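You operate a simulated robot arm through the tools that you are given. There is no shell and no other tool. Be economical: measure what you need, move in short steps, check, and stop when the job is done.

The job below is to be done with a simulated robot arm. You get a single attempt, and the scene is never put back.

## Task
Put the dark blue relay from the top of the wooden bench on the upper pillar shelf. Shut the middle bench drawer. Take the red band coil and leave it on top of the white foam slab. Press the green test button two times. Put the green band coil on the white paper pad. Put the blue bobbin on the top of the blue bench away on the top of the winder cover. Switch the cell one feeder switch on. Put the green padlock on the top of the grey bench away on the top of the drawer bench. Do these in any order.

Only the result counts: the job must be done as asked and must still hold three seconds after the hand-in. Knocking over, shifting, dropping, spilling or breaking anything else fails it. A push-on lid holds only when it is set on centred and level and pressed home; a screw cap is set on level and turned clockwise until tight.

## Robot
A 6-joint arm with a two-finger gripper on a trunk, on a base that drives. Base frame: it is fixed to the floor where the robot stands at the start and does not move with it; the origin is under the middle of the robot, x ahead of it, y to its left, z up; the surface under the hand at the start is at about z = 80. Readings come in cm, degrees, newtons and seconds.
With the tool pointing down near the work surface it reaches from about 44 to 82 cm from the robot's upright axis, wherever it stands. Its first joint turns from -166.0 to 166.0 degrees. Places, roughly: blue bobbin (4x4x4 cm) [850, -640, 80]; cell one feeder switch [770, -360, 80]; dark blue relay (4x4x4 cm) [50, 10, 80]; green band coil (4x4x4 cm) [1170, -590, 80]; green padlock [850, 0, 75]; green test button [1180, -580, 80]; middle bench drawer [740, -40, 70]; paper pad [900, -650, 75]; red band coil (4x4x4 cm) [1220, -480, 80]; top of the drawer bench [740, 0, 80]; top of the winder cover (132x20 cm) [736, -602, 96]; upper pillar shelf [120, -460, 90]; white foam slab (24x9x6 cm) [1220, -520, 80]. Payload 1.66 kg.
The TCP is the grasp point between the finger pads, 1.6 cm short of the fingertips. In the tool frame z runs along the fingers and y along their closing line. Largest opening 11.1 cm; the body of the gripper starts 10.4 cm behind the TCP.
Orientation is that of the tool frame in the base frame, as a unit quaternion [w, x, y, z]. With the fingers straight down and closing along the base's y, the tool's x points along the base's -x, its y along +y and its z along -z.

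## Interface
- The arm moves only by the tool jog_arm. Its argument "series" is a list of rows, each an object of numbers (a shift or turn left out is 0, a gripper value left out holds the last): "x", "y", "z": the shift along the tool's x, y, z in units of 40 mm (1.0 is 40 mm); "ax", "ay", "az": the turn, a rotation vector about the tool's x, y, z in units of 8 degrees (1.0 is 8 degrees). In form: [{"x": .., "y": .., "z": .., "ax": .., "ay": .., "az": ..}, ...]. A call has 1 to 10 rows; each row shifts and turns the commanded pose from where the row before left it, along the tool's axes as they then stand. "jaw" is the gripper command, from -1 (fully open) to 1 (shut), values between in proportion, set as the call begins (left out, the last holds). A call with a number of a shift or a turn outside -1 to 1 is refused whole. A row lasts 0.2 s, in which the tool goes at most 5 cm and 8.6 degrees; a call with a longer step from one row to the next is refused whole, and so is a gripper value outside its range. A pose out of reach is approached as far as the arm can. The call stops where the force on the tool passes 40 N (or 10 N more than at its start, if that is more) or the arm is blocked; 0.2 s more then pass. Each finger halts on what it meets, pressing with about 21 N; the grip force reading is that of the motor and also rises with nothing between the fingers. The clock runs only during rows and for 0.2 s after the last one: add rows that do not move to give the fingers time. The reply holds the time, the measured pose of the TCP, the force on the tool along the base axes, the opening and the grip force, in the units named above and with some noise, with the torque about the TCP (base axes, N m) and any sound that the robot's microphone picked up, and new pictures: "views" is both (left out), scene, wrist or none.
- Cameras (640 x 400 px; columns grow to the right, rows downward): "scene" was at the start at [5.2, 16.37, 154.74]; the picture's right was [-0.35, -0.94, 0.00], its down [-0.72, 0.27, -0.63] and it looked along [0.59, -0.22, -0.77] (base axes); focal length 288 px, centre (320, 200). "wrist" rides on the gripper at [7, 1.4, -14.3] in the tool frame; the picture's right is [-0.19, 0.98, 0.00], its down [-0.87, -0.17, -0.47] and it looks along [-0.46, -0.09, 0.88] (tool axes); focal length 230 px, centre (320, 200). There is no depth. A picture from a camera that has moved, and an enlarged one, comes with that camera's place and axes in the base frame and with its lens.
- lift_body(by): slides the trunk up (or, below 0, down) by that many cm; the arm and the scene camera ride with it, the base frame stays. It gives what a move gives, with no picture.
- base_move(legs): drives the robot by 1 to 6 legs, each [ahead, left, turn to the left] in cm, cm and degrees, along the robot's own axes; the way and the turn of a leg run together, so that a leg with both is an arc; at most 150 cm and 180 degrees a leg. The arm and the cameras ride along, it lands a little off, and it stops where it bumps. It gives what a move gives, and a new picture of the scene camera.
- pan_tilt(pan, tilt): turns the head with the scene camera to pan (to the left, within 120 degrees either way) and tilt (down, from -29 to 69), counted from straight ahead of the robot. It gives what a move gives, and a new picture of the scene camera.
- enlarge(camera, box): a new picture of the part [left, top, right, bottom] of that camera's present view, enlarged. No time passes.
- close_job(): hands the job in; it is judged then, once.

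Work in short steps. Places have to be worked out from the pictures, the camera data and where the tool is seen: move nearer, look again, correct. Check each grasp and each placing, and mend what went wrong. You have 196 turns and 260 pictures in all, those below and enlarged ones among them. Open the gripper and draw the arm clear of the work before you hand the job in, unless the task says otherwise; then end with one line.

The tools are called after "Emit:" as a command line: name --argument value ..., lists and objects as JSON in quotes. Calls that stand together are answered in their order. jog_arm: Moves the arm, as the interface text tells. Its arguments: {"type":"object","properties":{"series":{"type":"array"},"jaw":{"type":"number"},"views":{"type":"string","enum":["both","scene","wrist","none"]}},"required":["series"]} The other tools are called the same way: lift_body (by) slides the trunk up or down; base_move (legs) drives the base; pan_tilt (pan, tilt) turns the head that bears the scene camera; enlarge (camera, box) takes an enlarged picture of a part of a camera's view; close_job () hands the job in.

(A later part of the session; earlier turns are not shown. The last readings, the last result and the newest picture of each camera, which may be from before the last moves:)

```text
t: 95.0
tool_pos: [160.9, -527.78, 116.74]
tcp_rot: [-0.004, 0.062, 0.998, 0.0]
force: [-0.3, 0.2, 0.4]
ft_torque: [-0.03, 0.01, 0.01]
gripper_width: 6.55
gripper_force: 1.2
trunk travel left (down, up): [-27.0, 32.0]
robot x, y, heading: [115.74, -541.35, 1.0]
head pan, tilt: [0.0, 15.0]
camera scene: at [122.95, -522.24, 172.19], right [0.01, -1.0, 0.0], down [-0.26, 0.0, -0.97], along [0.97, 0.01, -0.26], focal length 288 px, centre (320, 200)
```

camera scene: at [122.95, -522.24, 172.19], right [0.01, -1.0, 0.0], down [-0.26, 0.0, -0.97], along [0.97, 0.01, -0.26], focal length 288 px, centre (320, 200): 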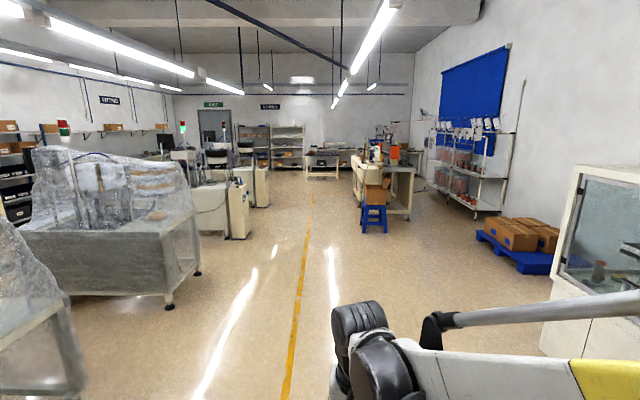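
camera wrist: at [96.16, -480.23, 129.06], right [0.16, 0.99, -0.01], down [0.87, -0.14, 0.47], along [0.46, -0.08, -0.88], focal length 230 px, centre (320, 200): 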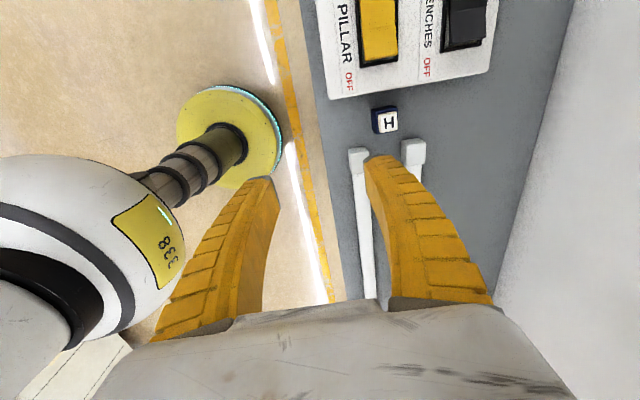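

The aisle is clear. I drive ahead along it.

Emit:
base_move --legs '[[150, 15, -1], [150, 0, 0], [130, 0, 0]]'

Emit:
pan_tilt --pan -25 --tilt 25

```text
refused: leg 1 is longer than a leg can be; nothing moved
```

```text
t: 95.9
tool_pos: [160.75, -527.76, 116.71]
tcp_rot: [-0.004, 0.062, 0.998, 0.0]
force: [0.1, 0.7, -0.9]
ft_torque: [-0.01, -0.02, -0.01]
gripper_width: 6.58
gripper_force: 1.2
trunk travel left (down, up): [-27.0, 32.0]
robot x, y, heading: [115.97, -541.49, 1.1]
head pan, tilt: [-25.0, 25.0]
camera scene: at [122.02, -526.14, 170.57], right [-0.41, -0.91, 0.0], down [-0.39, 0.17, -0.91], along [0.83, -0.37, -0.42], focal length 288 px, centre (320, 200)
```

scene: 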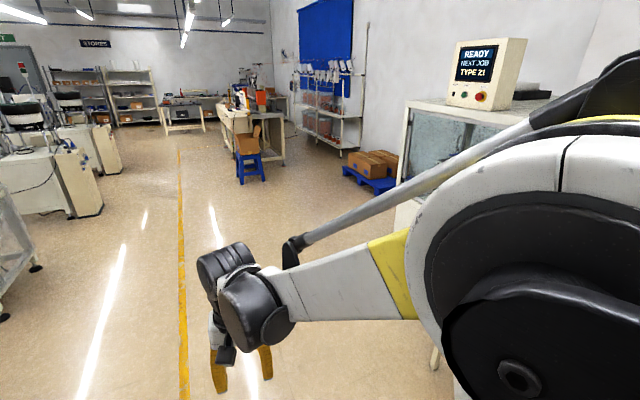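

Emit:
base_move --legs '[[140, 15, -1], [150, 0, 0], [140, 0, 0]]'

Emit:
pan_tilt --pan 0 --tilt 25

```text
t: 116.4
tool_pos: [589.82, -519.41, 116.77]
tcp_rot: [-0.003, 0.094, 0.996, 0.001]
force: [0.6, -0.1, 0.1]
ft_torque: [0.02, 0.03, -0.01]
gripper_width: 6.53
gripper_force: 1.5
trunk travel left (down, up): [-27.0, 32.0]
robot x, y, heading: [543.89, -530.16, -2.8]
head pan, tilt: [-25.0, 25.0]
camera scene: at [551.15, -515.54, 170.57], right [-0.47, -0.89, 0.0], down [-0.37, 0.2, -0.91], along [0.8, -0.42, -0.42], focal length 288 px, centre (320, 200)
```

scene: 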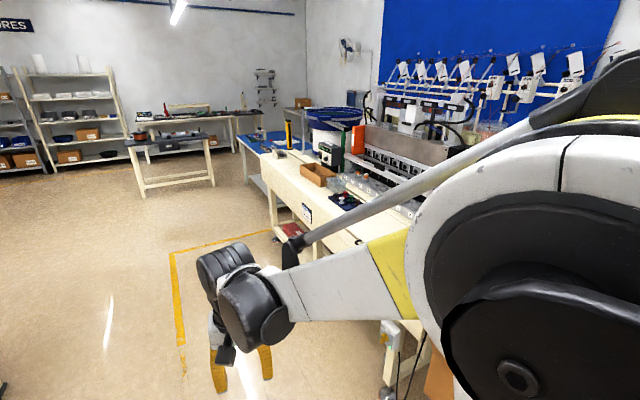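

```text
t: 117.3
tool_pos: [589.72, -519.52, 116.75]
tcp_rot: [-0.003, 0.093, 0.996, 0.001]
force: [0.8, 0.4, -1.2]
ft_torque: [0.01, 0.01, 0.02]
gripper_width: 6.53
gripper_force: 0.7
trunk travel left (down, up): [-27.0, 32.0]
robot x, y, heading: [543.99, -530.21, -3.0]
head pan, tilt: [0.0, 25.0]
camera scene: at [552.17, -511.7, 170.57], right [-0.05, -1.0, 0.0], down [-0.42, 0.02, -0.91], along [0.91, -0.04, -0.42], focal length 288 px, centre (320, 200)
```

scene: 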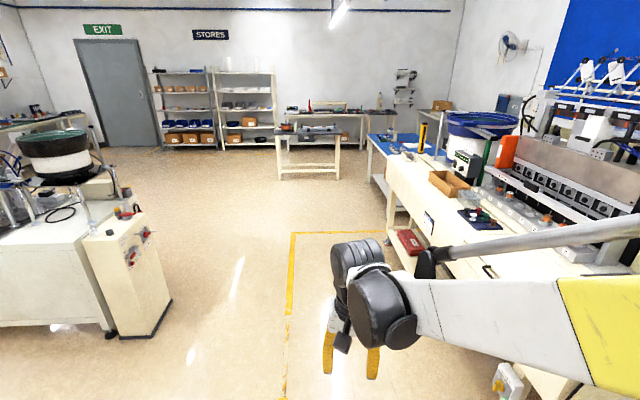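

The winder bench and the blue bench are ahead right. I drive to x ≈ 845 in front of the blue bench and turn to face it.

Emit:
base_move --legs '[[148, 8, 1], [148, 4, 1], [5, 0, -89]]'

Emit:
pan_tilt --pan 0 --tilt 35

```text
t: 135.2
tool_pos: [854.15, -571.49, 116.74]
tcp_rot: [-0.002, 0.748, 0.663, 0.002]
force: [0.6, -0.5, -0.2]
ft_torque: [0.01, -0.02, -0.01]
gripper_width: 6.56
gripper_force: 1.2
trunk travel left (down, up): [-27.0, 32.0]
robot x, y, heading: [839.96, -526.46, -89.1]
head pan, tilt: [0.0, 25.0]
camera scene: at [859.49, -533.39, 170.57], right [-1.0, -0.02, 0.0], down [-0.01, 0.42, -0.91], along [0.02, -0.91, -0.42], focal length 288 px, centre (320, 200)
```

scene: 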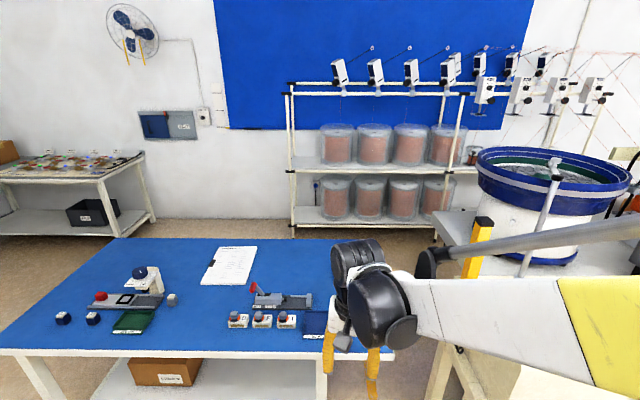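

```text
t: 135.9
tool_pos: [854.02, -571.44, 116.83]
tcp_rot: [-0.002, 0.748, 0.664, 0.002]
force: [0.5, -0.1, 0.6]
ft_torque: [-0.01, -0.01, 0.01]
gripper_width: 6.57
gripper_force: 1.6
trunk travel left (down, up): [-27.0, 32.0]
robot x, y, heading: [839.89, -526.24, -89.0]
head pan, tilt: [0.0, 35.0]
camera scene: at [859.49, -532.97, 169.0], right [-1.0, -0.02, 0.0], down [-0.01, 0.57, -0.82], along [0.01, -0.82, -0.57], focal length 288 px, centre (320, 200)
```

scene: 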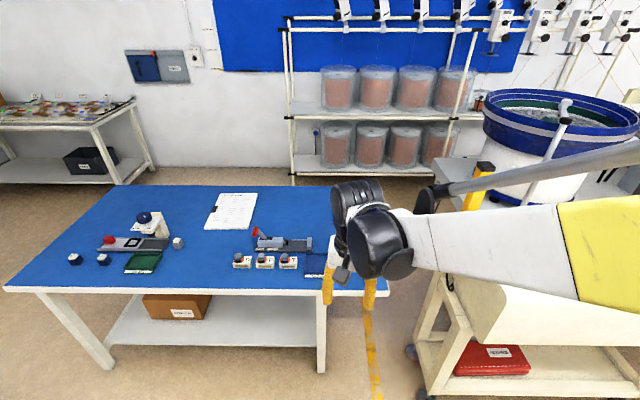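

Emit:
enlarge --camera "scene" --box '[40, 180, 230, 300]'

Emit:
enlarge --camera "scene" --box '[190, 180, 380, 300]'

```text
3.33 times, centred on (135, 240) of scene
camera zoom: at [859.49, -532.97, 169.0], right [-1.0, -0.02, 0.0], down [-0.01, 0.57, -0.82], along [0.01, -0.82, -0.57], focal length 960 px, centre (937, 67)
```

zoom: 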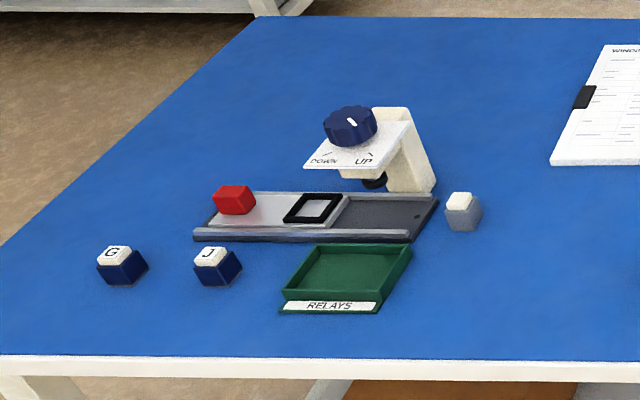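

```text
3.33 times, centred on (285, 240) of scene
camera zoom: at [859.49, -532.97, 169.0], right [-1.0, -0.02, 0.0], down [-0.01, 0.57, -0.82], along [0.01, -0.82, -0.57], focal length 960 px, centre (437, 67)
```

zoom: 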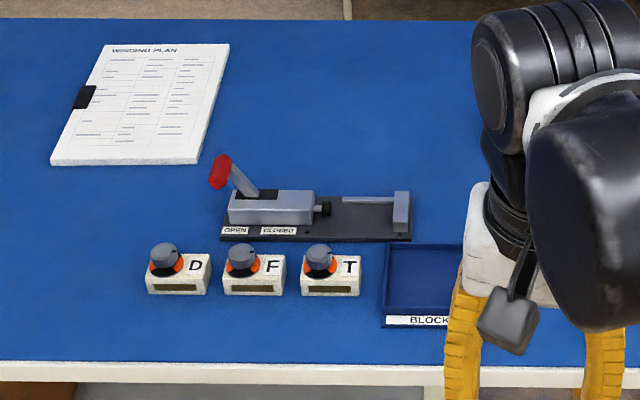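

The bobbin is probably hidden behind the arm. I move the arm to the right and look.

Emit:
jog_arm --series '[{"y": -1}, {"y": -1}, {"y": -1}, {"y": -1}, {"y": -1}, {"y": -1}]'

```text
t: 137.3
tool_pos: [830.36, -568.78, 116.67]
tcp_rot: [-0.002, 0.748, 0.664, 0.003]
force: [-0.4, 0.2, -0.1]
ft_torque: [0.01, -0.03, -0.01]
gripper_width: 6.55
gripper_force: 1.0
trunk travel left (down, up): [-27.0, 32.0]
robot x, y, heading: [840.01, -526.52, -89.1]
head pan, tilt: [0.0, 35.0]
camera scene: at [859.4, -532.97, 169.01], right [-1.0, -0.02, 0.0], down [-0.01, 0.57, -0.82], along [0.01, -0.82, -0.57], focal length 288 px, centre (320, 200)
camera wrist: at [832.5, -562.15, 131.0], right [0.95, -0.31, 0.0], down [-0.27, -0.84, 0.47], along [-0.14, -0.44, -0.89], focal length 230 px, centre (320, 200)
```

scene: 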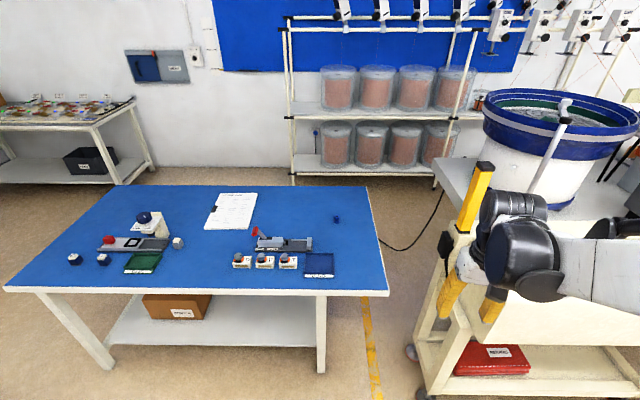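
wrist: 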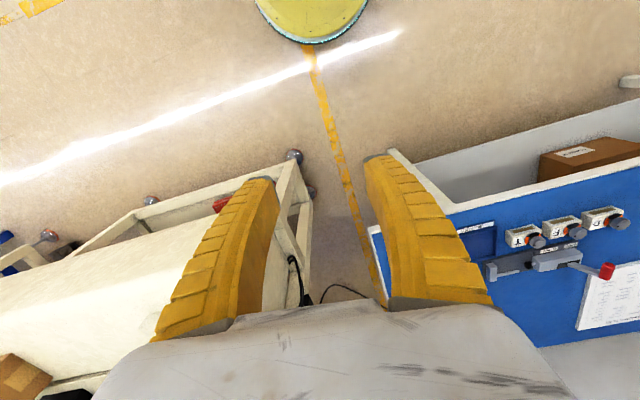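

The bobbin is the small dark blue spool at about [852, −645]. The robot can stand close to benches (base radius about 22 cm), so I recentre the arm and drive up to the blue bench.

Emit:
jog_arm --series '[{"y": 1}, {"y": 1}, {"y": 1}, {"y": 1}, {"y": 1}]' --views "none"

Emit:
base_move --legs '[[40, 20, 0]]'

Emit:
pan_tilt --pan -10 --tilt 55

Emit:
enlarge --camera "wrist" --box '[0, 0, 640, 400]'

```text
t: 138.6
tool_pos: [850.18, -571.22, 116.57]
tcp_rot: [-0.002, 0.748, 0.663, 0.002]
force: [0.5, 1.1, 0.6]
ft_torque: [0.02, 0.0, -0.02]
gripper_width: 6.58
gripper_force: 1.0
trunk travel left (down, up): [-27.0, 32.0]
robot x, y, heading: [840.4, -526.63, -89.0]
head pan, tilt: [0.0, 35.0]
```

```text
t: 141.3
tool_pos: [871.59, -610.68, 116.56]
tcp_rot: [-0.002, 0.745, 0.667, 0.003]
force: [0.4, 0.0, 0.4]
ft_torque: [0.0, 0.02, -0.02]
gripper_width: 6.57
gripper_force: 1.1
trunk travel left (down, up): [-27.0, 32.0]
robot x, y, heading: [861.78, -566.26, -88.5]
head pan, tilt: [0.0, 35.0]
camera scene: at [880.67, -572.32, 168.99], right [-1.0, -0.03, 0.0], down [-0.01, 0.57, -0.82], along [0.02, -0.82, -0.57], focal length 288 px, centre (320, 200)
```

scene: 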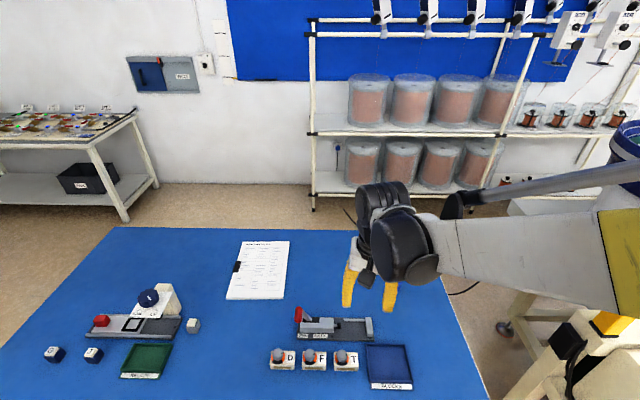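

```text
t: 142.1
tool_pos: [871.42, -610.54, 116.59]
tcp_rot: [-0.002, 0.745, 0.667, 0.002]
force: [0.5, -0.1, 0.3]
ft_torque: [0.0, 0.0, 0.03]
gripper_width: 6.56
gripper_force: 1.7
trunk travel left (down, up): [-27.0, 32.0]
robot x, y, heading: [861.66, -565.9, -88.5]
head pan, tilt: [-10.0, 55.0]
camera scene: at [879.34, -570.59, 166.18], right [-0.99, 0.15, 0.0], down [0.12, 0.81, -0.57], along [-0.08, -0.57, -0.82], focal length 288 px, centre (320, 200)
```

scene: 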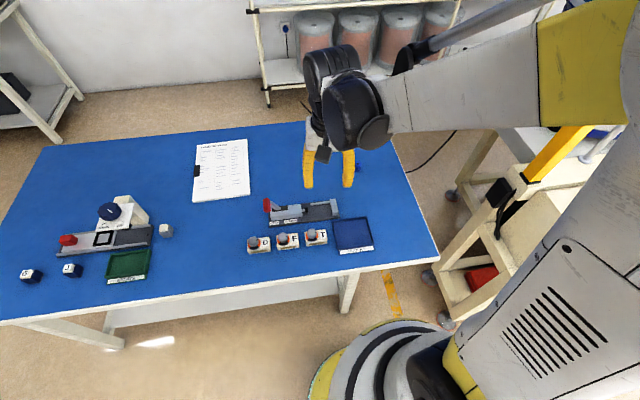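

```text
1.00 times, centred on (320, 200) of wrist (not enlarged: the box is as wide or as high as the picture)
camera zoom: at [873.64, -603.86, 130.89], right [0.95, -0.3, 0.0], down [-0.26, -0.84, 0.47], along [-0.14, -0.44, -0.89], focal length 230 px, centre (320, 200)
```

zoom: 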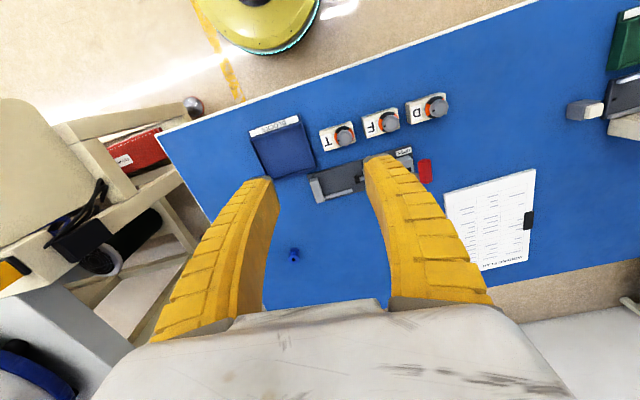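

Emit:
base_move --legs '[[9, -6, -1]]'

Emit:
enlarge --camera "wrist" --box '[200, 120, 440, 300]'

```text
t: 143.3
tool_pos: [864.93, -619.9, 116.54]
tcp_rot: [-0.003, 0.752, 0.659, 0.004]
force: [-0.3, 0.0, 0.1]
ft_torque: [0.0, -0.05, 0.03]
gripper_width: 6.56
gripper_force: 1.7
trunk travel left (down, up): [-27.0, 32.0]
robot x, y, heading: [855.92, -575.02, -89.3]
head pan, tilt: [-10.0, 55.0]
camera scene: at [873.36, -580.17, 166.18], right [-0.99, 0.17, 0.0], down [0.14, 0.81, -0.57], along [-0.09, -0.56, -0.82], focal length 288 px, centre (320, 200)
```

scene: 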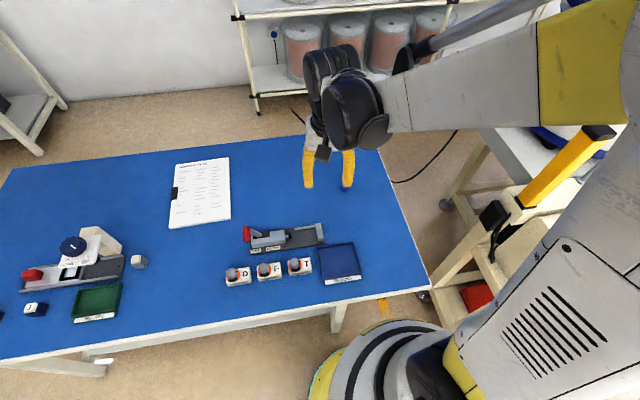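

```text
2.22 times, centred on (320, 210) of wrist
camera zoom: at [867.11, -613.32, 130.86], right [0.95, -0.31, 0.0], down [-0.28, -0.84, 0.46], along [-0.15, -0.44, -0.89], focal length 511 px, centre (320, 178)
```

zoom: 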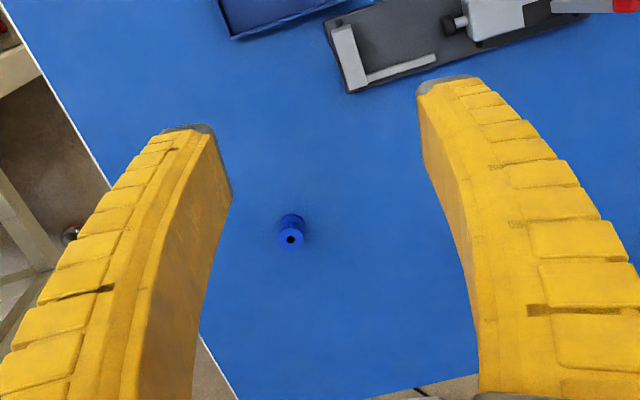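

Bobbin stands at [852.8, −644.8]. I move above it and down to z ≈ 95.

Emit:
jog_arm --series '[{"x": -0.82, "y": -0.27, "z": 0.3}, {"x": -0.82, "y": -0.27, "z": 0.3}, {"x": -0.82, "y": -0.27, "z": 0.6}, {"x": -0.82, "y": -0.27, "z": 0.6}, {"x": -0.82, "y": -0.27, "z": 0.6}, {"x": -0.82, "y": -0.27, "z": 0.7}, {"x": -0.82, "y": -0.27, "z": 0.7}, {"x": -0.82, "y": -0.27, "z": 0.7}, {"z": 0.7}]' --jaw -1 --views "wrist"

```text
t: 145.3
tool_pos: [853.0, -644.49, 95.6]
tcp_rot: [-0.002, 0.751, 0.66, 0.002]
force: [0.5, 0.0, 0.0]
ft_torque: [0.01, 0.01, 0.02]
gripper_width: 11.11
gripper_force: 0.0
trunk travel left (down, up): [-27.0, 32.0]
robot x, y, heading: [855.58, -574.87, -89.5]
head pan, tilt: [-10.0, 55.0]
camera wrist: at [855.21, -637.87, 109.9], right [0.95, -0.31, 0.0], down [-0.28, -0.84, 0.47], along [-0.15, -0.44, -0.89], focal length 230 px, centre (320, 200)
```

wrist: 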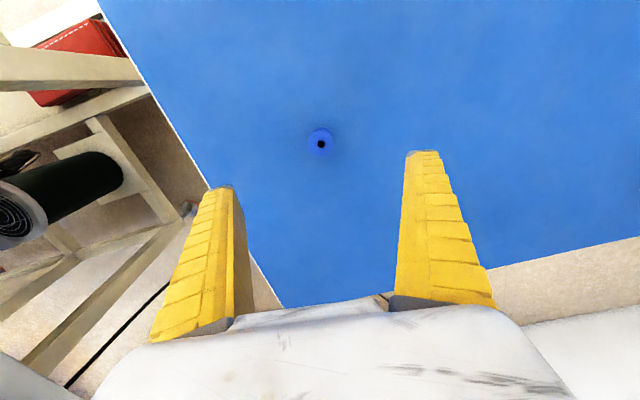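

Emit:
jog_arm --series '[{"z": 0.9}, {"z": 0.9}, {"z": 0.9}, {"z": 0.9}, {"z": 0.5}]' --views "wrist"

```text
t: 146.5
tool_pos: [853.29, -644.55, 79.17]
tcp_rot: [-0.002, 0.751, 0.661, 0.002]
force: [0.0, 1.0, 1.0]
ft_torque: [0.01, 0.03, 0.0]
gripper_width: 11.12
gripper_force: 0.0
trunk travel left (down, up): [-27.0, 32.0]
robot x, y, heading: [855.75, -575.09, -89.5]
head pan, tilt: [-10.0, 55.0]
camera wrist: at [855.47, -637.87, 93.46], right [0.95, -0.31, 0.0], down [-0.28, -0.84, 0.47], along [-0.15, -0.44, -0.89], focal length 230 px, centre (320, 200)
```

wrist: 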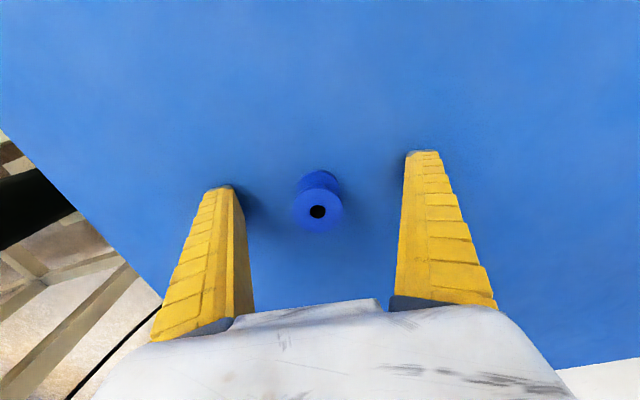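

The bobbin is between the fingers; bench top about z 75.5–76. Down 0.6 cm and close.

Emit:
jog_arm --series '[{"z": 0.15}, {}]' --views "none"

Emit:
jog_arm --series '[{}, {}, {}, {}]' --jaw 1 --views "wrist"

```text
t: 147.0
tool_pos: [853.3, -644.54, 79.06]
tcp_rot: [-0.002, 0.751, 0.66, 0.001]
force: [1.8, 4.1, 25.4]
ft_torque: [0.04, 0.24, -0.26]
gripper_width: 11.13
gripper_force: 0.2
trunk travel left (down, up): [-27.0, 32.0]
robot x, y, heading: [855.31, -574.88, -89.7]
head pan, tilt: [-10.0, 55.0]
stopped in row 2: the force on the tool passed its limit at 44 N (the readings are from after the stop); the commanded pose is now the measured one
```

```text
t: 147.4
tool_pos: [853.23, -644.46, 79.22]
tcp_rot: [0.0, 0.752, 0.66, 0.0]
force: [3.5, 0.5, 105.3]
ft_torque: [-0.02, 1.4, -0.02]
gripper_width: 2.85
gripper_force: 34.1
trunk travel left (down, up): [-27.0, 32.0]
robot x, y, heading: [855.8, -574.61, -89.4]
head pan, tilt: [-10.0, 55.0]
stopped in row 1: the force on the tool passed its limit at 48 N (the readings are from after the stop); the commanded pose is now the measured one
camera wrist: at [855.45, -637.76, 93.66], right [0.95, -0.31, 0.0], down [-0.28, -0.84, 0.47], along [-0.15, -0.45, -0.88], focal length 230 px, centre (320, 200)
```

wrist: 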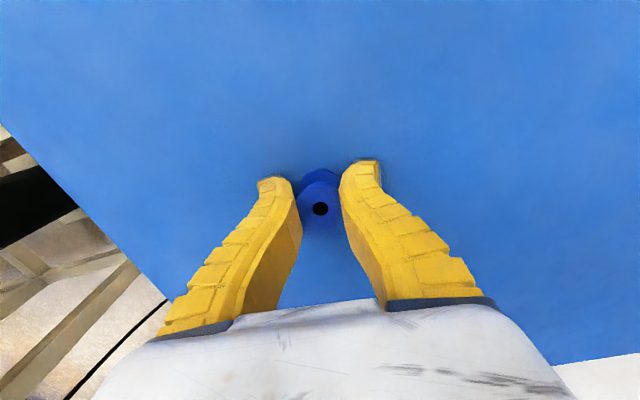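

The fingertips touched the bench (top ≈ z 77). The bobbin is gripped; I lift it gently.

Emit:
jog_arm --series '[{"z": -0.15}, {"z": -0.5}, {"z": -1}, {"z": -1}, {"z": -1}]' --views "wrist"

```text
t: 148.6
tool_pos: [852.98, -644.44, 93.5]
tcp_rot: [-0.001, 0.752, 0.66, 0.001]
force: [-0.9, -0.3, 0.2]
ft_torque: [-0.01, 0.01, 0.0]
gripper_width: 2.39
gripper_force: 21.2
trunk travel left (down, up): [-27.0, 32.0]
robot x, y, heading: [855.69, -575.09, -89.4]
head pan, tilt: [-10.0, 55.0]
camera wrist: at [855.3, -637.9, 107.73], right [0.95, -0.31, 0.0], down [-0.28, -0.84, 0.47], along [-0.15, -0.44, -0.88], focal length 230 px, centre (320, 200)
```

wrist: 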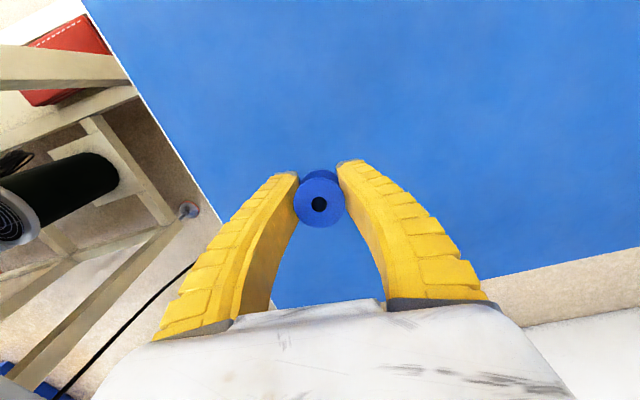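

Bobbin held. I raise and retract the arm, back off and strafe to the winder bench.

Emit:
jog_arm --series '[{"z": -1}, {"z": -1}, {"z": -1}, {"z": -1}, {"z": -1}, {"z": -1, "x": 0.6}, {"x": 1}, {"x": 1}, {"x": 1}, {"x": 1}]' --views "none"

Emit:
base_move --legs '[[-52, 0, -0.6], [0, -115, 0]]'

Emit:
pan_tilt --pan 0 --tilt 40

```text
t: 150.8
tool_pos: [855.42, -626.55, 117.53]
tcp_rot: [-0.001, 0.751, 0.66, 0.001]
force: [-0.7, 1.1, 0.5]
ft_torque: [-0.02, 0.02, 0.02]
gripper_width: 2.43
gripper_force: 20.7
trunk travel left (down, up): [-27.0, 32.0]
robot x, y, heading: [855.8, -575.07, -89.6]
head pan, tilt: [-10.0, 55.0]
```

```text
t: 159.3
tool_pos: [738.24, -574.32, 117.46]
tcp_rot: [-0.001, 0.754, 0.656, 0.002]
force: [-0.5, -0.3, 0.2]
ft_torque: [0.01, 0.01, 0.02]
gripper_width: 2.36
gripper_force: 21.2
trunk travel left (down, up): [-27.0, 32.0]
robot x, y, heading: [739.1, -522.84, -90.1]
head pan, tilt: [-10.0, 55.0]
camera scene: at [756.69, -528.02, 166.18], right [-0.98, 0.18, 0.0], down [0.14, 0.81, -0.57], along [-0.1, -0.56, -0.82], focal length 288 px, centre (320, 200)
```

scene: 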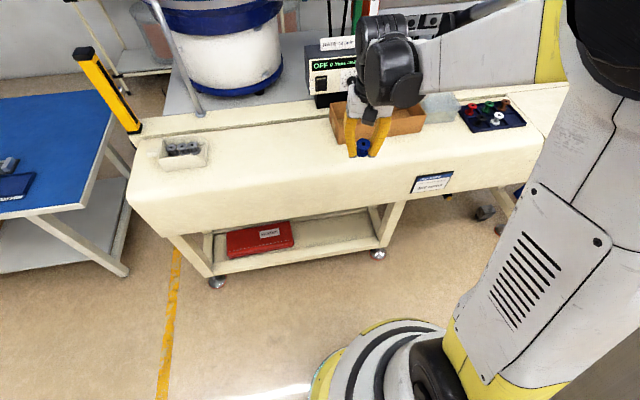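

```text
t: 160.1
tool_pos: [738.22, -574.44, 117.45]
tcp_rot: [-0.001, 0.755, 0.655, 0.002]
force: [0.0, -0.2, -0.1]
ft_torque: [0.01, 0.01, 0.01]
gripper_width: 2.36
gripper_force: 20.8
trunk travel left (down, up): [-27.0, 32.0]
robot x, y, heading: [739.22, -522.96, -90.2]
head pan, tilt: [0.0, 40.0]
camera scene: at [757.96, -529.43, 168.23], right [-1.0, 0.0, 0.0], down [0.0, 0.64, -0.77], along [0.0, -0.77, -0.64], focal length 288 px, centre (320, 200)
```

scene: 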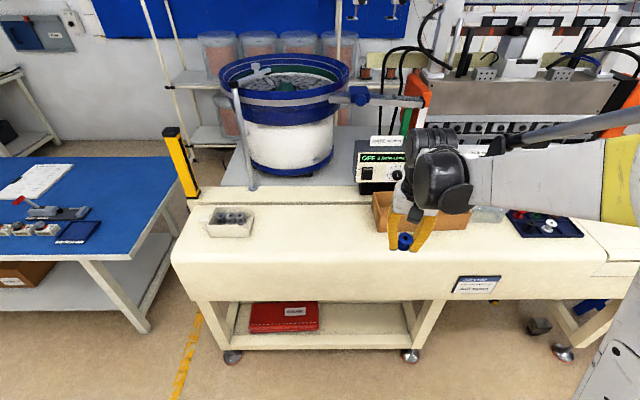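

The winder cover is the cream box top (x 670–802, y −592…−613, z ≈ 96); it is free around [760, −603]. I move closer.

Emit:
base_move --legs '[[16, 14, 0]]'

Emit:
enlarge --camera "wrist" --box '[0, 0, 640, 400]'

```text
t: 161.8
tool_pos: [752.47, -590.74, 117.54]
tcp_rot: [-0.003, 0.755, 0.655, 0.003]
force: [0.4, -0.1, -0.1]
ft_torque: [0.06, 0.05, 0.0]
gripper_width: 2.35
gripper_force: 20.8
trunk travel left (down, up): [-27.0, 32.0]
robot x, y, heading: [753.05, -539.0, -90.4]
head pan, tilt: [0.0, 40.0]
camera scene: at [772.25, -545.8, 168.22], right [-1.0, 0.0, 0.0], down [0.0, 0.64, -0.77], along [0.0, -0.77, -0.64], focal length 288 px, centre (320, 200)
```

scene: 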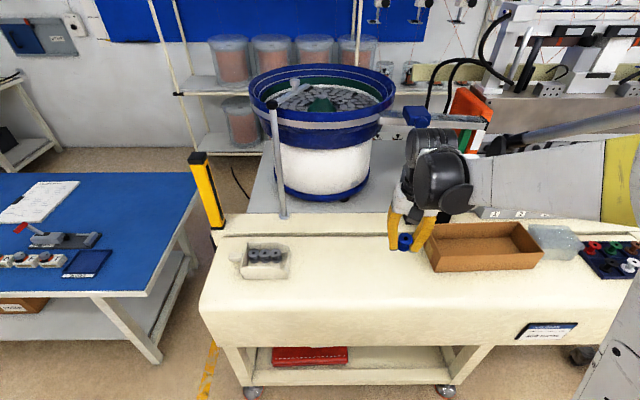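

```text
1.00 times, centred on (320, 200) of wrist (not enlarged: the box is as wide or as high as the picture)
camera zoom: at [754.71, -584.1, 131.75], right [0.94, -0.33, 0.0], down [-0.29, -0.84, 0.47], along [-0.16, -0.44, -0.88], focal length 230 px, centre (320, 200)
```

zoom: 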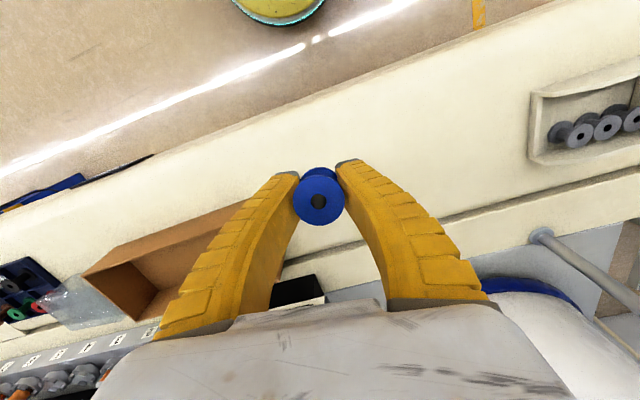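

I shift to [764, −601.5] and lower to z ≈ 101.

Emit:
jog_arm --series '[{"x": -0.57, "y": 0.8}, {"x": -0.57, "y": 0.8}, {"x": -0.57, "y": 0.8}, {"x": -0.56, "y": 0.8}, {"z": 1}, {"z": 1}, {"z": 1}, {"z": 0.7}, {"z": 0.4}]'

```text
t: 163.8
tool_pos: [763.59, -601.22, 101.0]
tcp_rot: [-0.002, 0.756, 0.655, 0.001]
force: [0.1, 1.1, -0.5]
ft_torque: [-0.01, 0.03, -0.02]
gripper_width: 2.35
gripper_force: 20.9
trunk travel left (down, up): [-27.0, 32.0]
robot x, y, heading: [752.97, -539.0, -90.3]
head pan, tilt: [0.0, 40.0]
camera scene: at [772.17, -545.72, 168.24], right [-1.0, 0.0, 0.0], down [0.0, 0.64, -0.77], along [0.0, -0.77, -0.64], focal length 288 px, centre (320, 200)
camera wrist: at [765.94, -594.61, 115.25], right [0.94, -0.33, 0.0], down [-0.29, -0.84, 0.47], along [-0.15, -0.44, -0.88], focal length 230 px, centre (320, 200)
```

scene: 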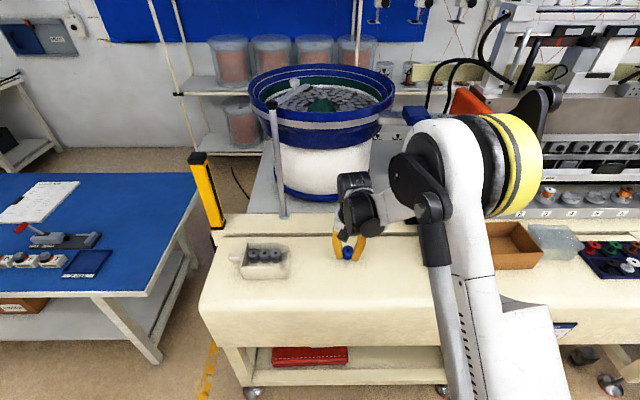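
wrist: 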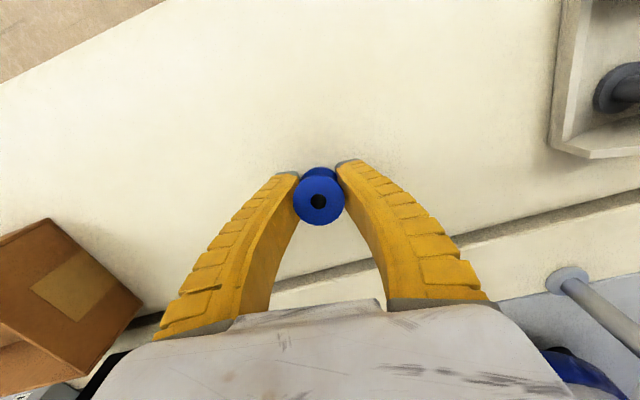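

Emit:
jog_arm --series '[{"z": 0.4}, {"z": 0.2}, {"z": 0.1}, {}]' --views "wrist"

```text
t: 164.8
tool_pos: [763.75, -601.17, 98.45]
tcp_rot: [0.0, 0.756, 0.654, 0.0]
force: [-0.6, -8.3, 33.2]
ft_torque: [-0.16, -0.01, 0.03]
gripper_width: 2.63
gripper_force: 20.9
trunk travel left (down, up): [-27.0, 32.0]
robot x, y, heading: [753.57, -538.82, -90.4]
head pan, tilt: [0.0, 40.0]
camera wrist: at [765.92, -594.59, 112.64], right [0.94, -0.33, 0.0], down [-0.29, -0.83, 0.47], along [-0.15, -0.44, -0.88], focal length 230 px, centre (320, 200)
```

wrist: 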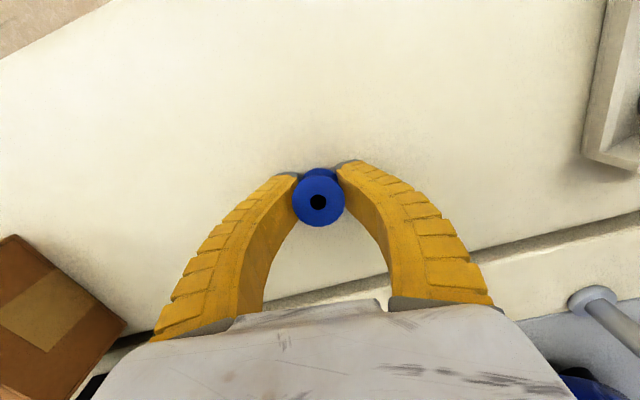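

Contact made. I relieve slightly, open, and check before rising.

Emit:
jog_arm --series '[{"z": -0.04}, {}, {}]' --jaw -0.2 --views "wrist"

Emit:
jog_arm --series '[{"z": -0.5}, {"z": -1}, {"z": -1}, {"z": -1}, {"z": -1}, {"x": 0.8, "z": -0.5}, {"x": 1}, {"x": 1}]'

```text
t: 165.6
tool_pos: [763.7, -601.19, 98.54]
tcp_rot: [-0.001, 0.756, 0.655, 0.001]
force: [-0.2, 2.7, 14.9]
ft_torque: [-0.01, -0.02, -0.02]
gripper_width: 6.42
gripper_force: 0.2
trunk travel left (down, up): [-27.0, 32.0]
robot x, y, heading: [753.54, -539.02, -90.3]
head pan, tilt: [0.0, 40.0]
camera wrist: at [766.01, -594.58, 112.72], right [0.94, -0.33, 0.0], down [-0.29, -0.83, 0.47], along [-0.15, -0.44, -0.88], focal length 230 px, centre (320, 200)
```

wrist: 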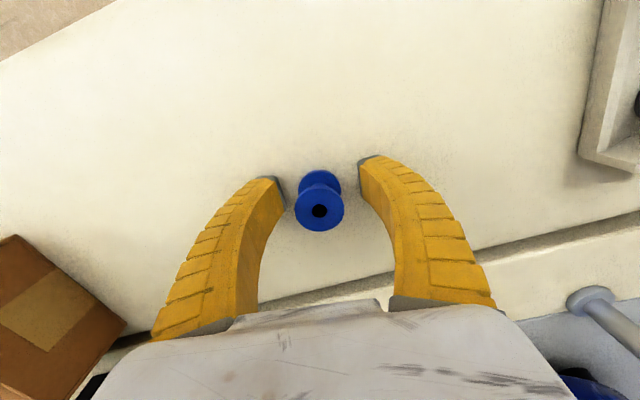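

```text
t: 167.4
tool_pos: [765.37, -590.03, 118.62]
tcp_rot: [-0.001, 0.756, 0.655, 0.002]
force: [0.1, 0.2, -0.4]
ft_torque: [-0.01, 0.01, 0.0]
gripper_width: 6.83
gripper_force: 1.1
trunk travel left (down, up): [-27.0, 32.0]
robot x, y, heading: [753.08, -538.95, -90.2]
head pan, tilt: [0.0, 40.0]
camera scene: at [772.16, -545.53, 168.25], right [-1.0, 0.0, 0.0], down [0.0, 0.64, -0.77], along [0.0, -0.77, -0.64], focal length 288 px, centre (320, 200)
camera wrist: at [767.59, -583.43, 132.87], right [0.94, -0.33, 0.0], down [-0.29, -0.83, 0.47], along [-0.15, -0.44, -0.88], focal length 230 px, centre (320, 200)
```

scene: 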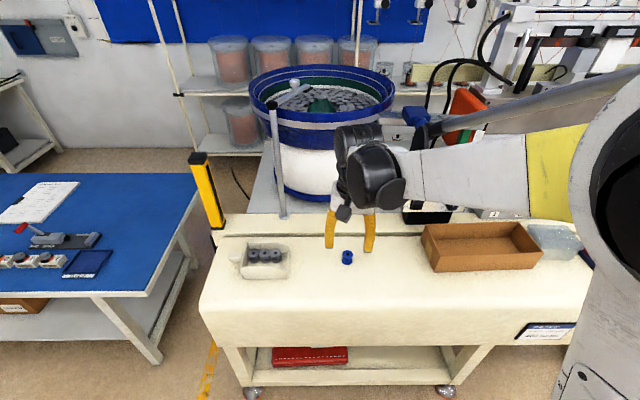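
wrist: 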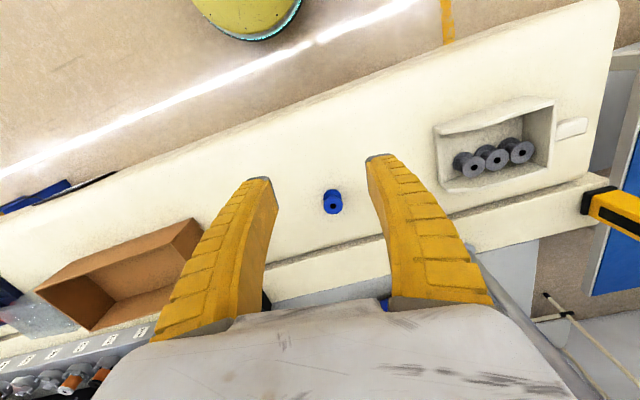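

The bobbin stands on the cover. Next is the feeder switch at about [770, −360], behind me. I back off and turn round to look.

Emit:
base_move --legs '[[-45, 0, 0], [0, 0, 90], [0, 0, 90]]'

Emit:
pan_tilt --pan 0 --tilt 25

```text
t: 177.7
tool_pos: [743.37, -442.22, 118.58]
tcp_rot: [-0.001, -0.64, 0.768, -0.003]
force: [-0.1, -0.2, 0.2]
ft_torque: [0.03, 0.0, -0.01]
gripper_width: 6.85
gripper_force: 1.2
trunk travel left (down, up): [-27.0, 32.0]
robot x, y, heading: [753.7, -493.79, 87.5]
head pan, tilt: [0.0, 40.0]
camera scene: at [734.94, -486.37, 168.24], right [1.0, -0.04, 0.0], down [-0.03, -0.64, -0.77], along [0.03, 0.77, -0.64], focal length 288 px, centre (320, 200)
```

scene: 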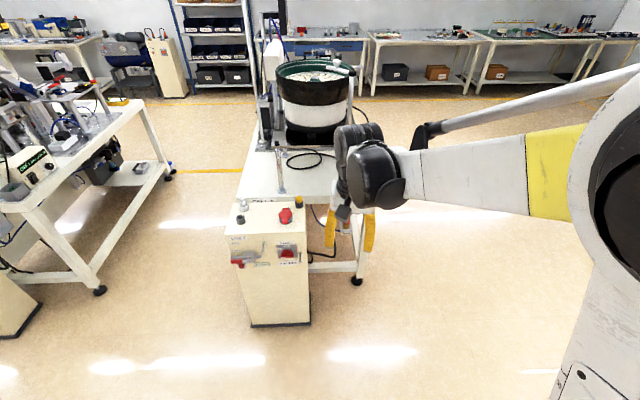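

```text
t: 178.5
tool_pos: [743.42, -442.12, 118.51]
tcp_rot: [-0.001, -0.641, 0.767, -0.002]
force: [-0.2, 0.5, 0.3]
ft_torque: [0.0, -0.01, 0.0]
gripper_width: 6.83
gripper_force: 0.9
trunk travel left (down, up): [-27.0, 32.0]
robot x, y, heading: [753.64, -493.55, 87.7]
head pan, tilt: [0.0, 25.0]
camera scene: at [734.98, -485.65, 170.57], right [1.0, -0.04, 0.0], down [-0.02, -0.42, -0.91], along [0.04, 0.91, -0.42], focal length 288 px, centre (320, 200)
```

scene: 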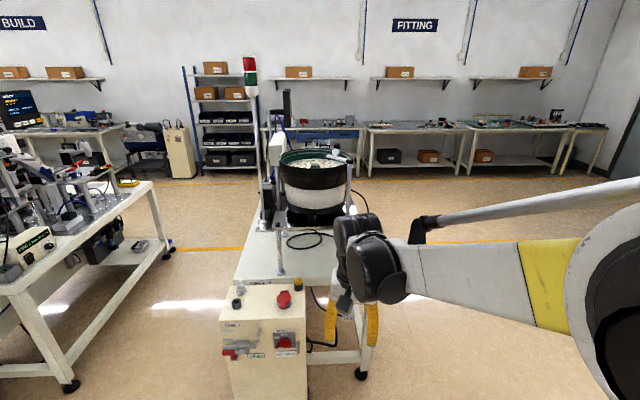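

Emit:
enlarge --camera "scene" --box '[200, 270, 330, 370]'

Emit:
enlarge --camera "scene" --box '[160, 60, 620, 210]'

```text
4.00 times, centred on (265, 320) of scene
camera zoom: at [734.98, -485.65, 170.57], right [1.0, -0.04, 0.0], down [-0.02, -0.42, -0.91], along [0.04, 0.91, -0.42], focal length 1152 px, centre (540, -280)
```

zoom: 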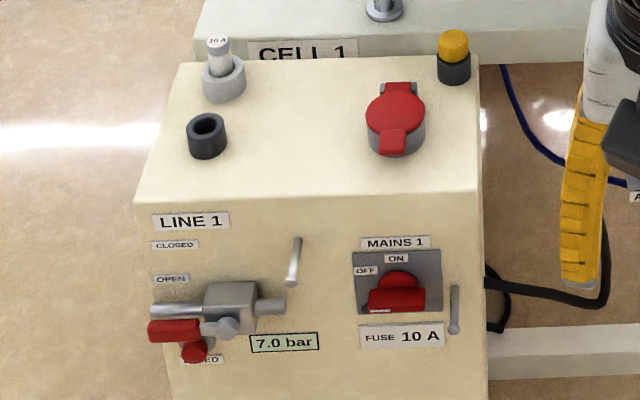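

```text
1.39 times, centred on (390, 135) of scene
camera zoom: at [734.98, -485.65, 170.57], right [1.0, -0.04, 0.0], down [-0.02, -0.42, -0.91], along [0.04, 0.91, -0.42], focal length 401 px, centre (223, 290)
```

zoom: 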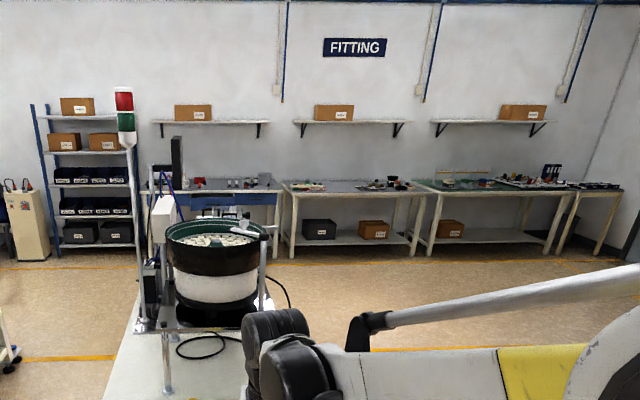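

The place [770, −360, 80] is hidden behind the arm. I strafe right so it appears to the left of the arm.

Emit:
base_move --legs '[[0, -55, 2.3]]'

Emit:
enlarge --camera "scene" --box '[180, 180, 360, 300]'

```text
t: 181.6
tool_pos: [796.53, -444.14, 118.47]
tcp_rot: [-0.002, -0.653, 0.758, -0.001]
force: [-0.1, -0.2, 0.3]
ft_torque: [-0.01, 0.02, -0.01]
gripper_width: 6.85
gripper_force: 1.5
trunk travel left (down, up): [-27.0, 32.0]
robot x, y, heading: [808.16, -495.14, 89.3]
head pan, tilt: [0.0, 25.0]
camera scene: at [789.4, -487.68, 170.58], right [1.0, -0.01, 0.0], down [-0.01, -0.42, -0.91], along [0.01, 0.91, -0.42], focal length 288 px, centre (320, 200)
```

scene: 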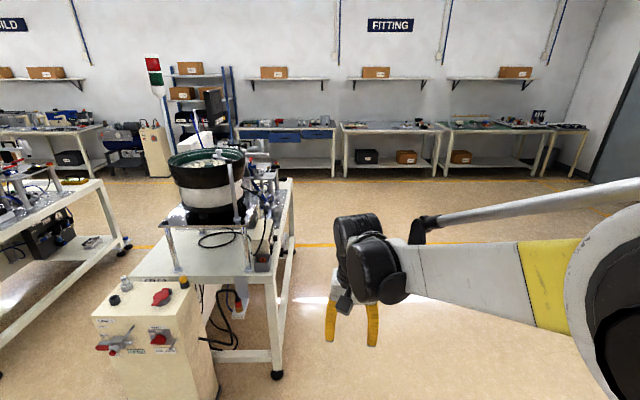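

```text
3.33 times, centred on (270, 240) of scene
camera zoom: at [789.4, -487.68, 170.58], right [1.0, -0.01, 0.0], down [-0.01, -0.42, -0.91], along [0.01, 0.91, -0.42], focal length 960 px, centre (487, 67)
```

zoom: 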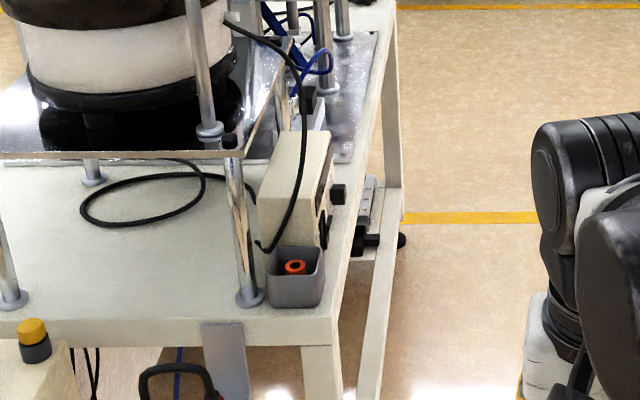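

The cell one feeder controller is the cream box with its panel facing +x. I drive round to stand at about [865, −355] facing −x.

Emit:
base_move --legs '[[0, -60, 0], [138, 0, 0], [0, 0, 90]]'

Emit:
pan_tilt --pan 0 --tilt 40

Emit:
enlarge --camera "scene" --box '[220, 100, 420, 240]'

```text
t: 195.4
tool_pos: [818.19, -365.69, 118.49]
tcp_rot: [0.0, 0.997, -0.083, 0.002]
force: [0.2, 0.5, -0.6]
ft_torque: [0.0, -0.04, -0.02]
gripper_width: 6.83
gripper_force: 1.9
trunk travel left (down, up): [-27.0, 32.0]
robot x, y, heading: [869.37, -354.93, 178.2]
head pan, tilt: [0.0, 25.0]
camera scene: at [861.77, -373.59, 170.57], right [0.03, 1.0, 0.0], down [0.42, -0.01, -0.91], along [-0.91, 0.03, -0.42], focal length 288 px, centre (320, 200)
```

scene: 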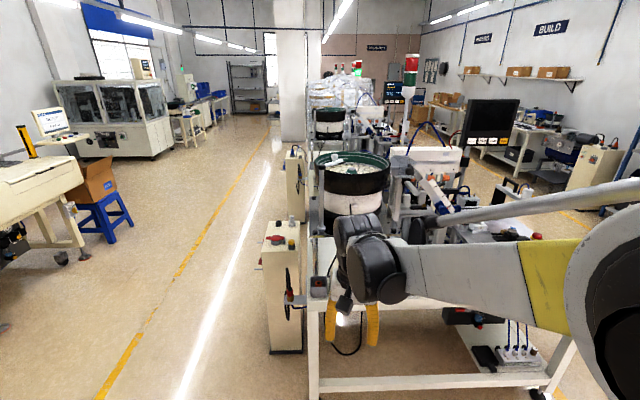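

```text
t: 196.2
tool_pos: [818.03, -365.61, 118.48]
tcp_rot: [0.001, 0.997, -0.083, 0.002]
force: [-0.3, 0.5, 0.2]
ft_torque: [-0.01, -0.01, -0.01]
gripper_width: 6.84
gripper_force: 1.6
trunk travel left (down, up): [-27.0, 32.0]
robot x, y, heading: [869.37, -354.74, 178.1]
head pan, tilt: [0.0, 40.0]
camera scene: at [862.48, -373.61, 168.25], right [0.03, 1.0, 0.0], down [0.64, -0.02, -0.77], along [-0.77, 0.02, -0.64], focal length 288 px, centre (320, 200)
```

scene: 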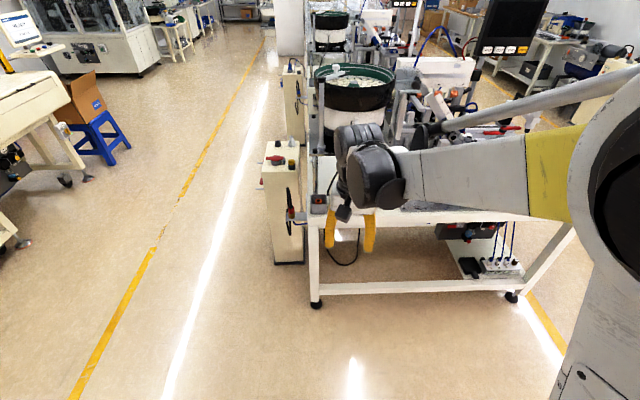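

```text
2.86 times, centred on (320, 170) of scene
camera zoom: at [862.48, -373.61, 168.25], right [0.03, 1.0, 0.0], down [0.64, -0.02, -0.77], along [-0.77, 0.02, -0.64], focal length 823 px, centre (320, 286)
```

zoom: 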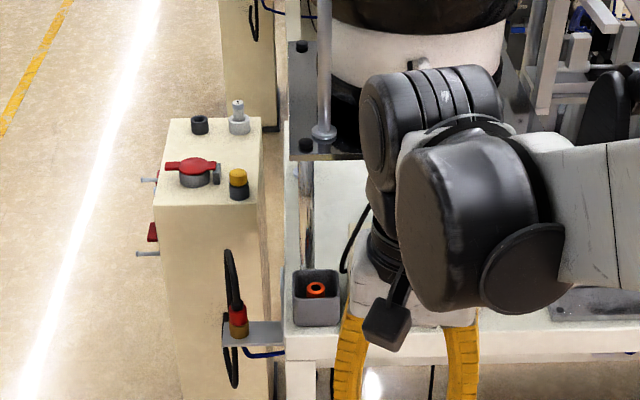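

Emit:
base_move --legs '[[0, -32, 2]]'

Emit:
enlarge --camera "scene" --box '[200, 120, 360, 230]'

```text
t: 198.3
tool_pos: [818.92, -335.45, 118.64]
tcp_rot: [0.0, 0.998, -0.066, 0.001]
force: [0.8, 0.2, 0.6]
ft_torque: [0.0, 0.01, 0.01]
gripper_width: 6.83
gripper_force: 1.3
trunk travel left (down, up): [-27.0, 32.0]
robot x, y, heading: [870.21, -322.58, -179.7]
head pan, tilt: [0.0, 40.0]
camera scene: at [863.55, -341.82, 168.25], right [-0.01, 1.0, 0.0], down [0.64, 0.0, -0.77], along [-0.77, -0.01, -0.64], focal length 288 px, centre (320, 200)
```

scene: 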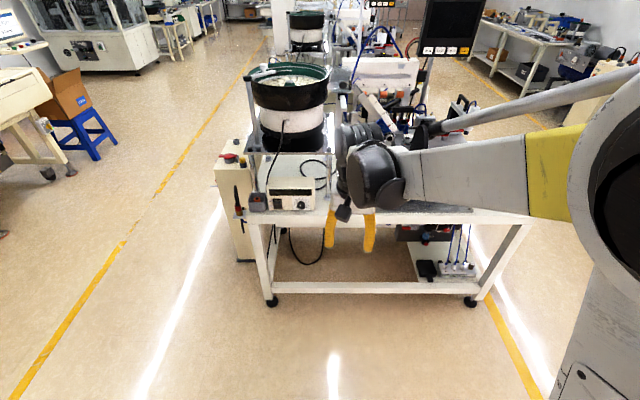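

```text
3.64 times, centred on (280, 175) of scene
camera zoom: at [863.55, -341.82, 168.25], right [-0.01, 1.0, 0.0], down [0.64, 0.0, -0.77], along [-0.77, -0.01, -0.64], focal length 1047 px, centre (466, 291)
```

zoom: 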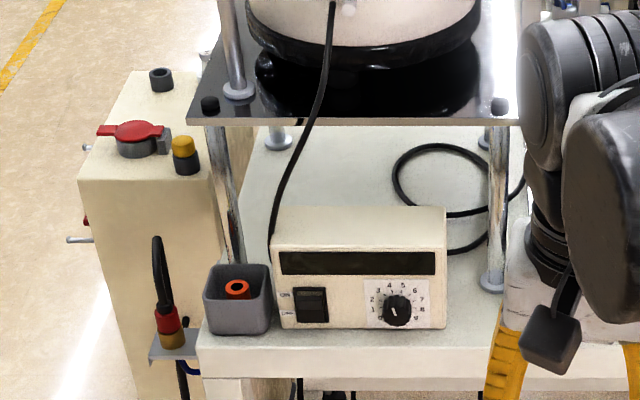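

Emit:
enlarge --camera "scene" --box '[264, 180, 316, 214]'

```text
11.76 times, centred on (290, 197) of scene
camera zoom: at [863.55, -341.82, 168.25], right [-0.01, 1.0, 0.0], down [0.64, 0.0, -0.77], along [-0.77, -0.01, -0.64], focal length 3388 px, centre (673, 235)
```

zoom: 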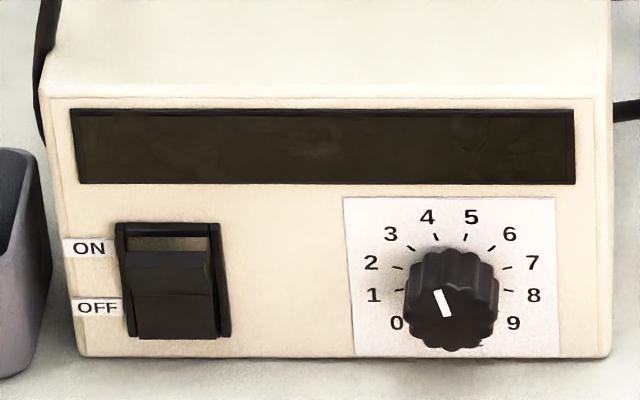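

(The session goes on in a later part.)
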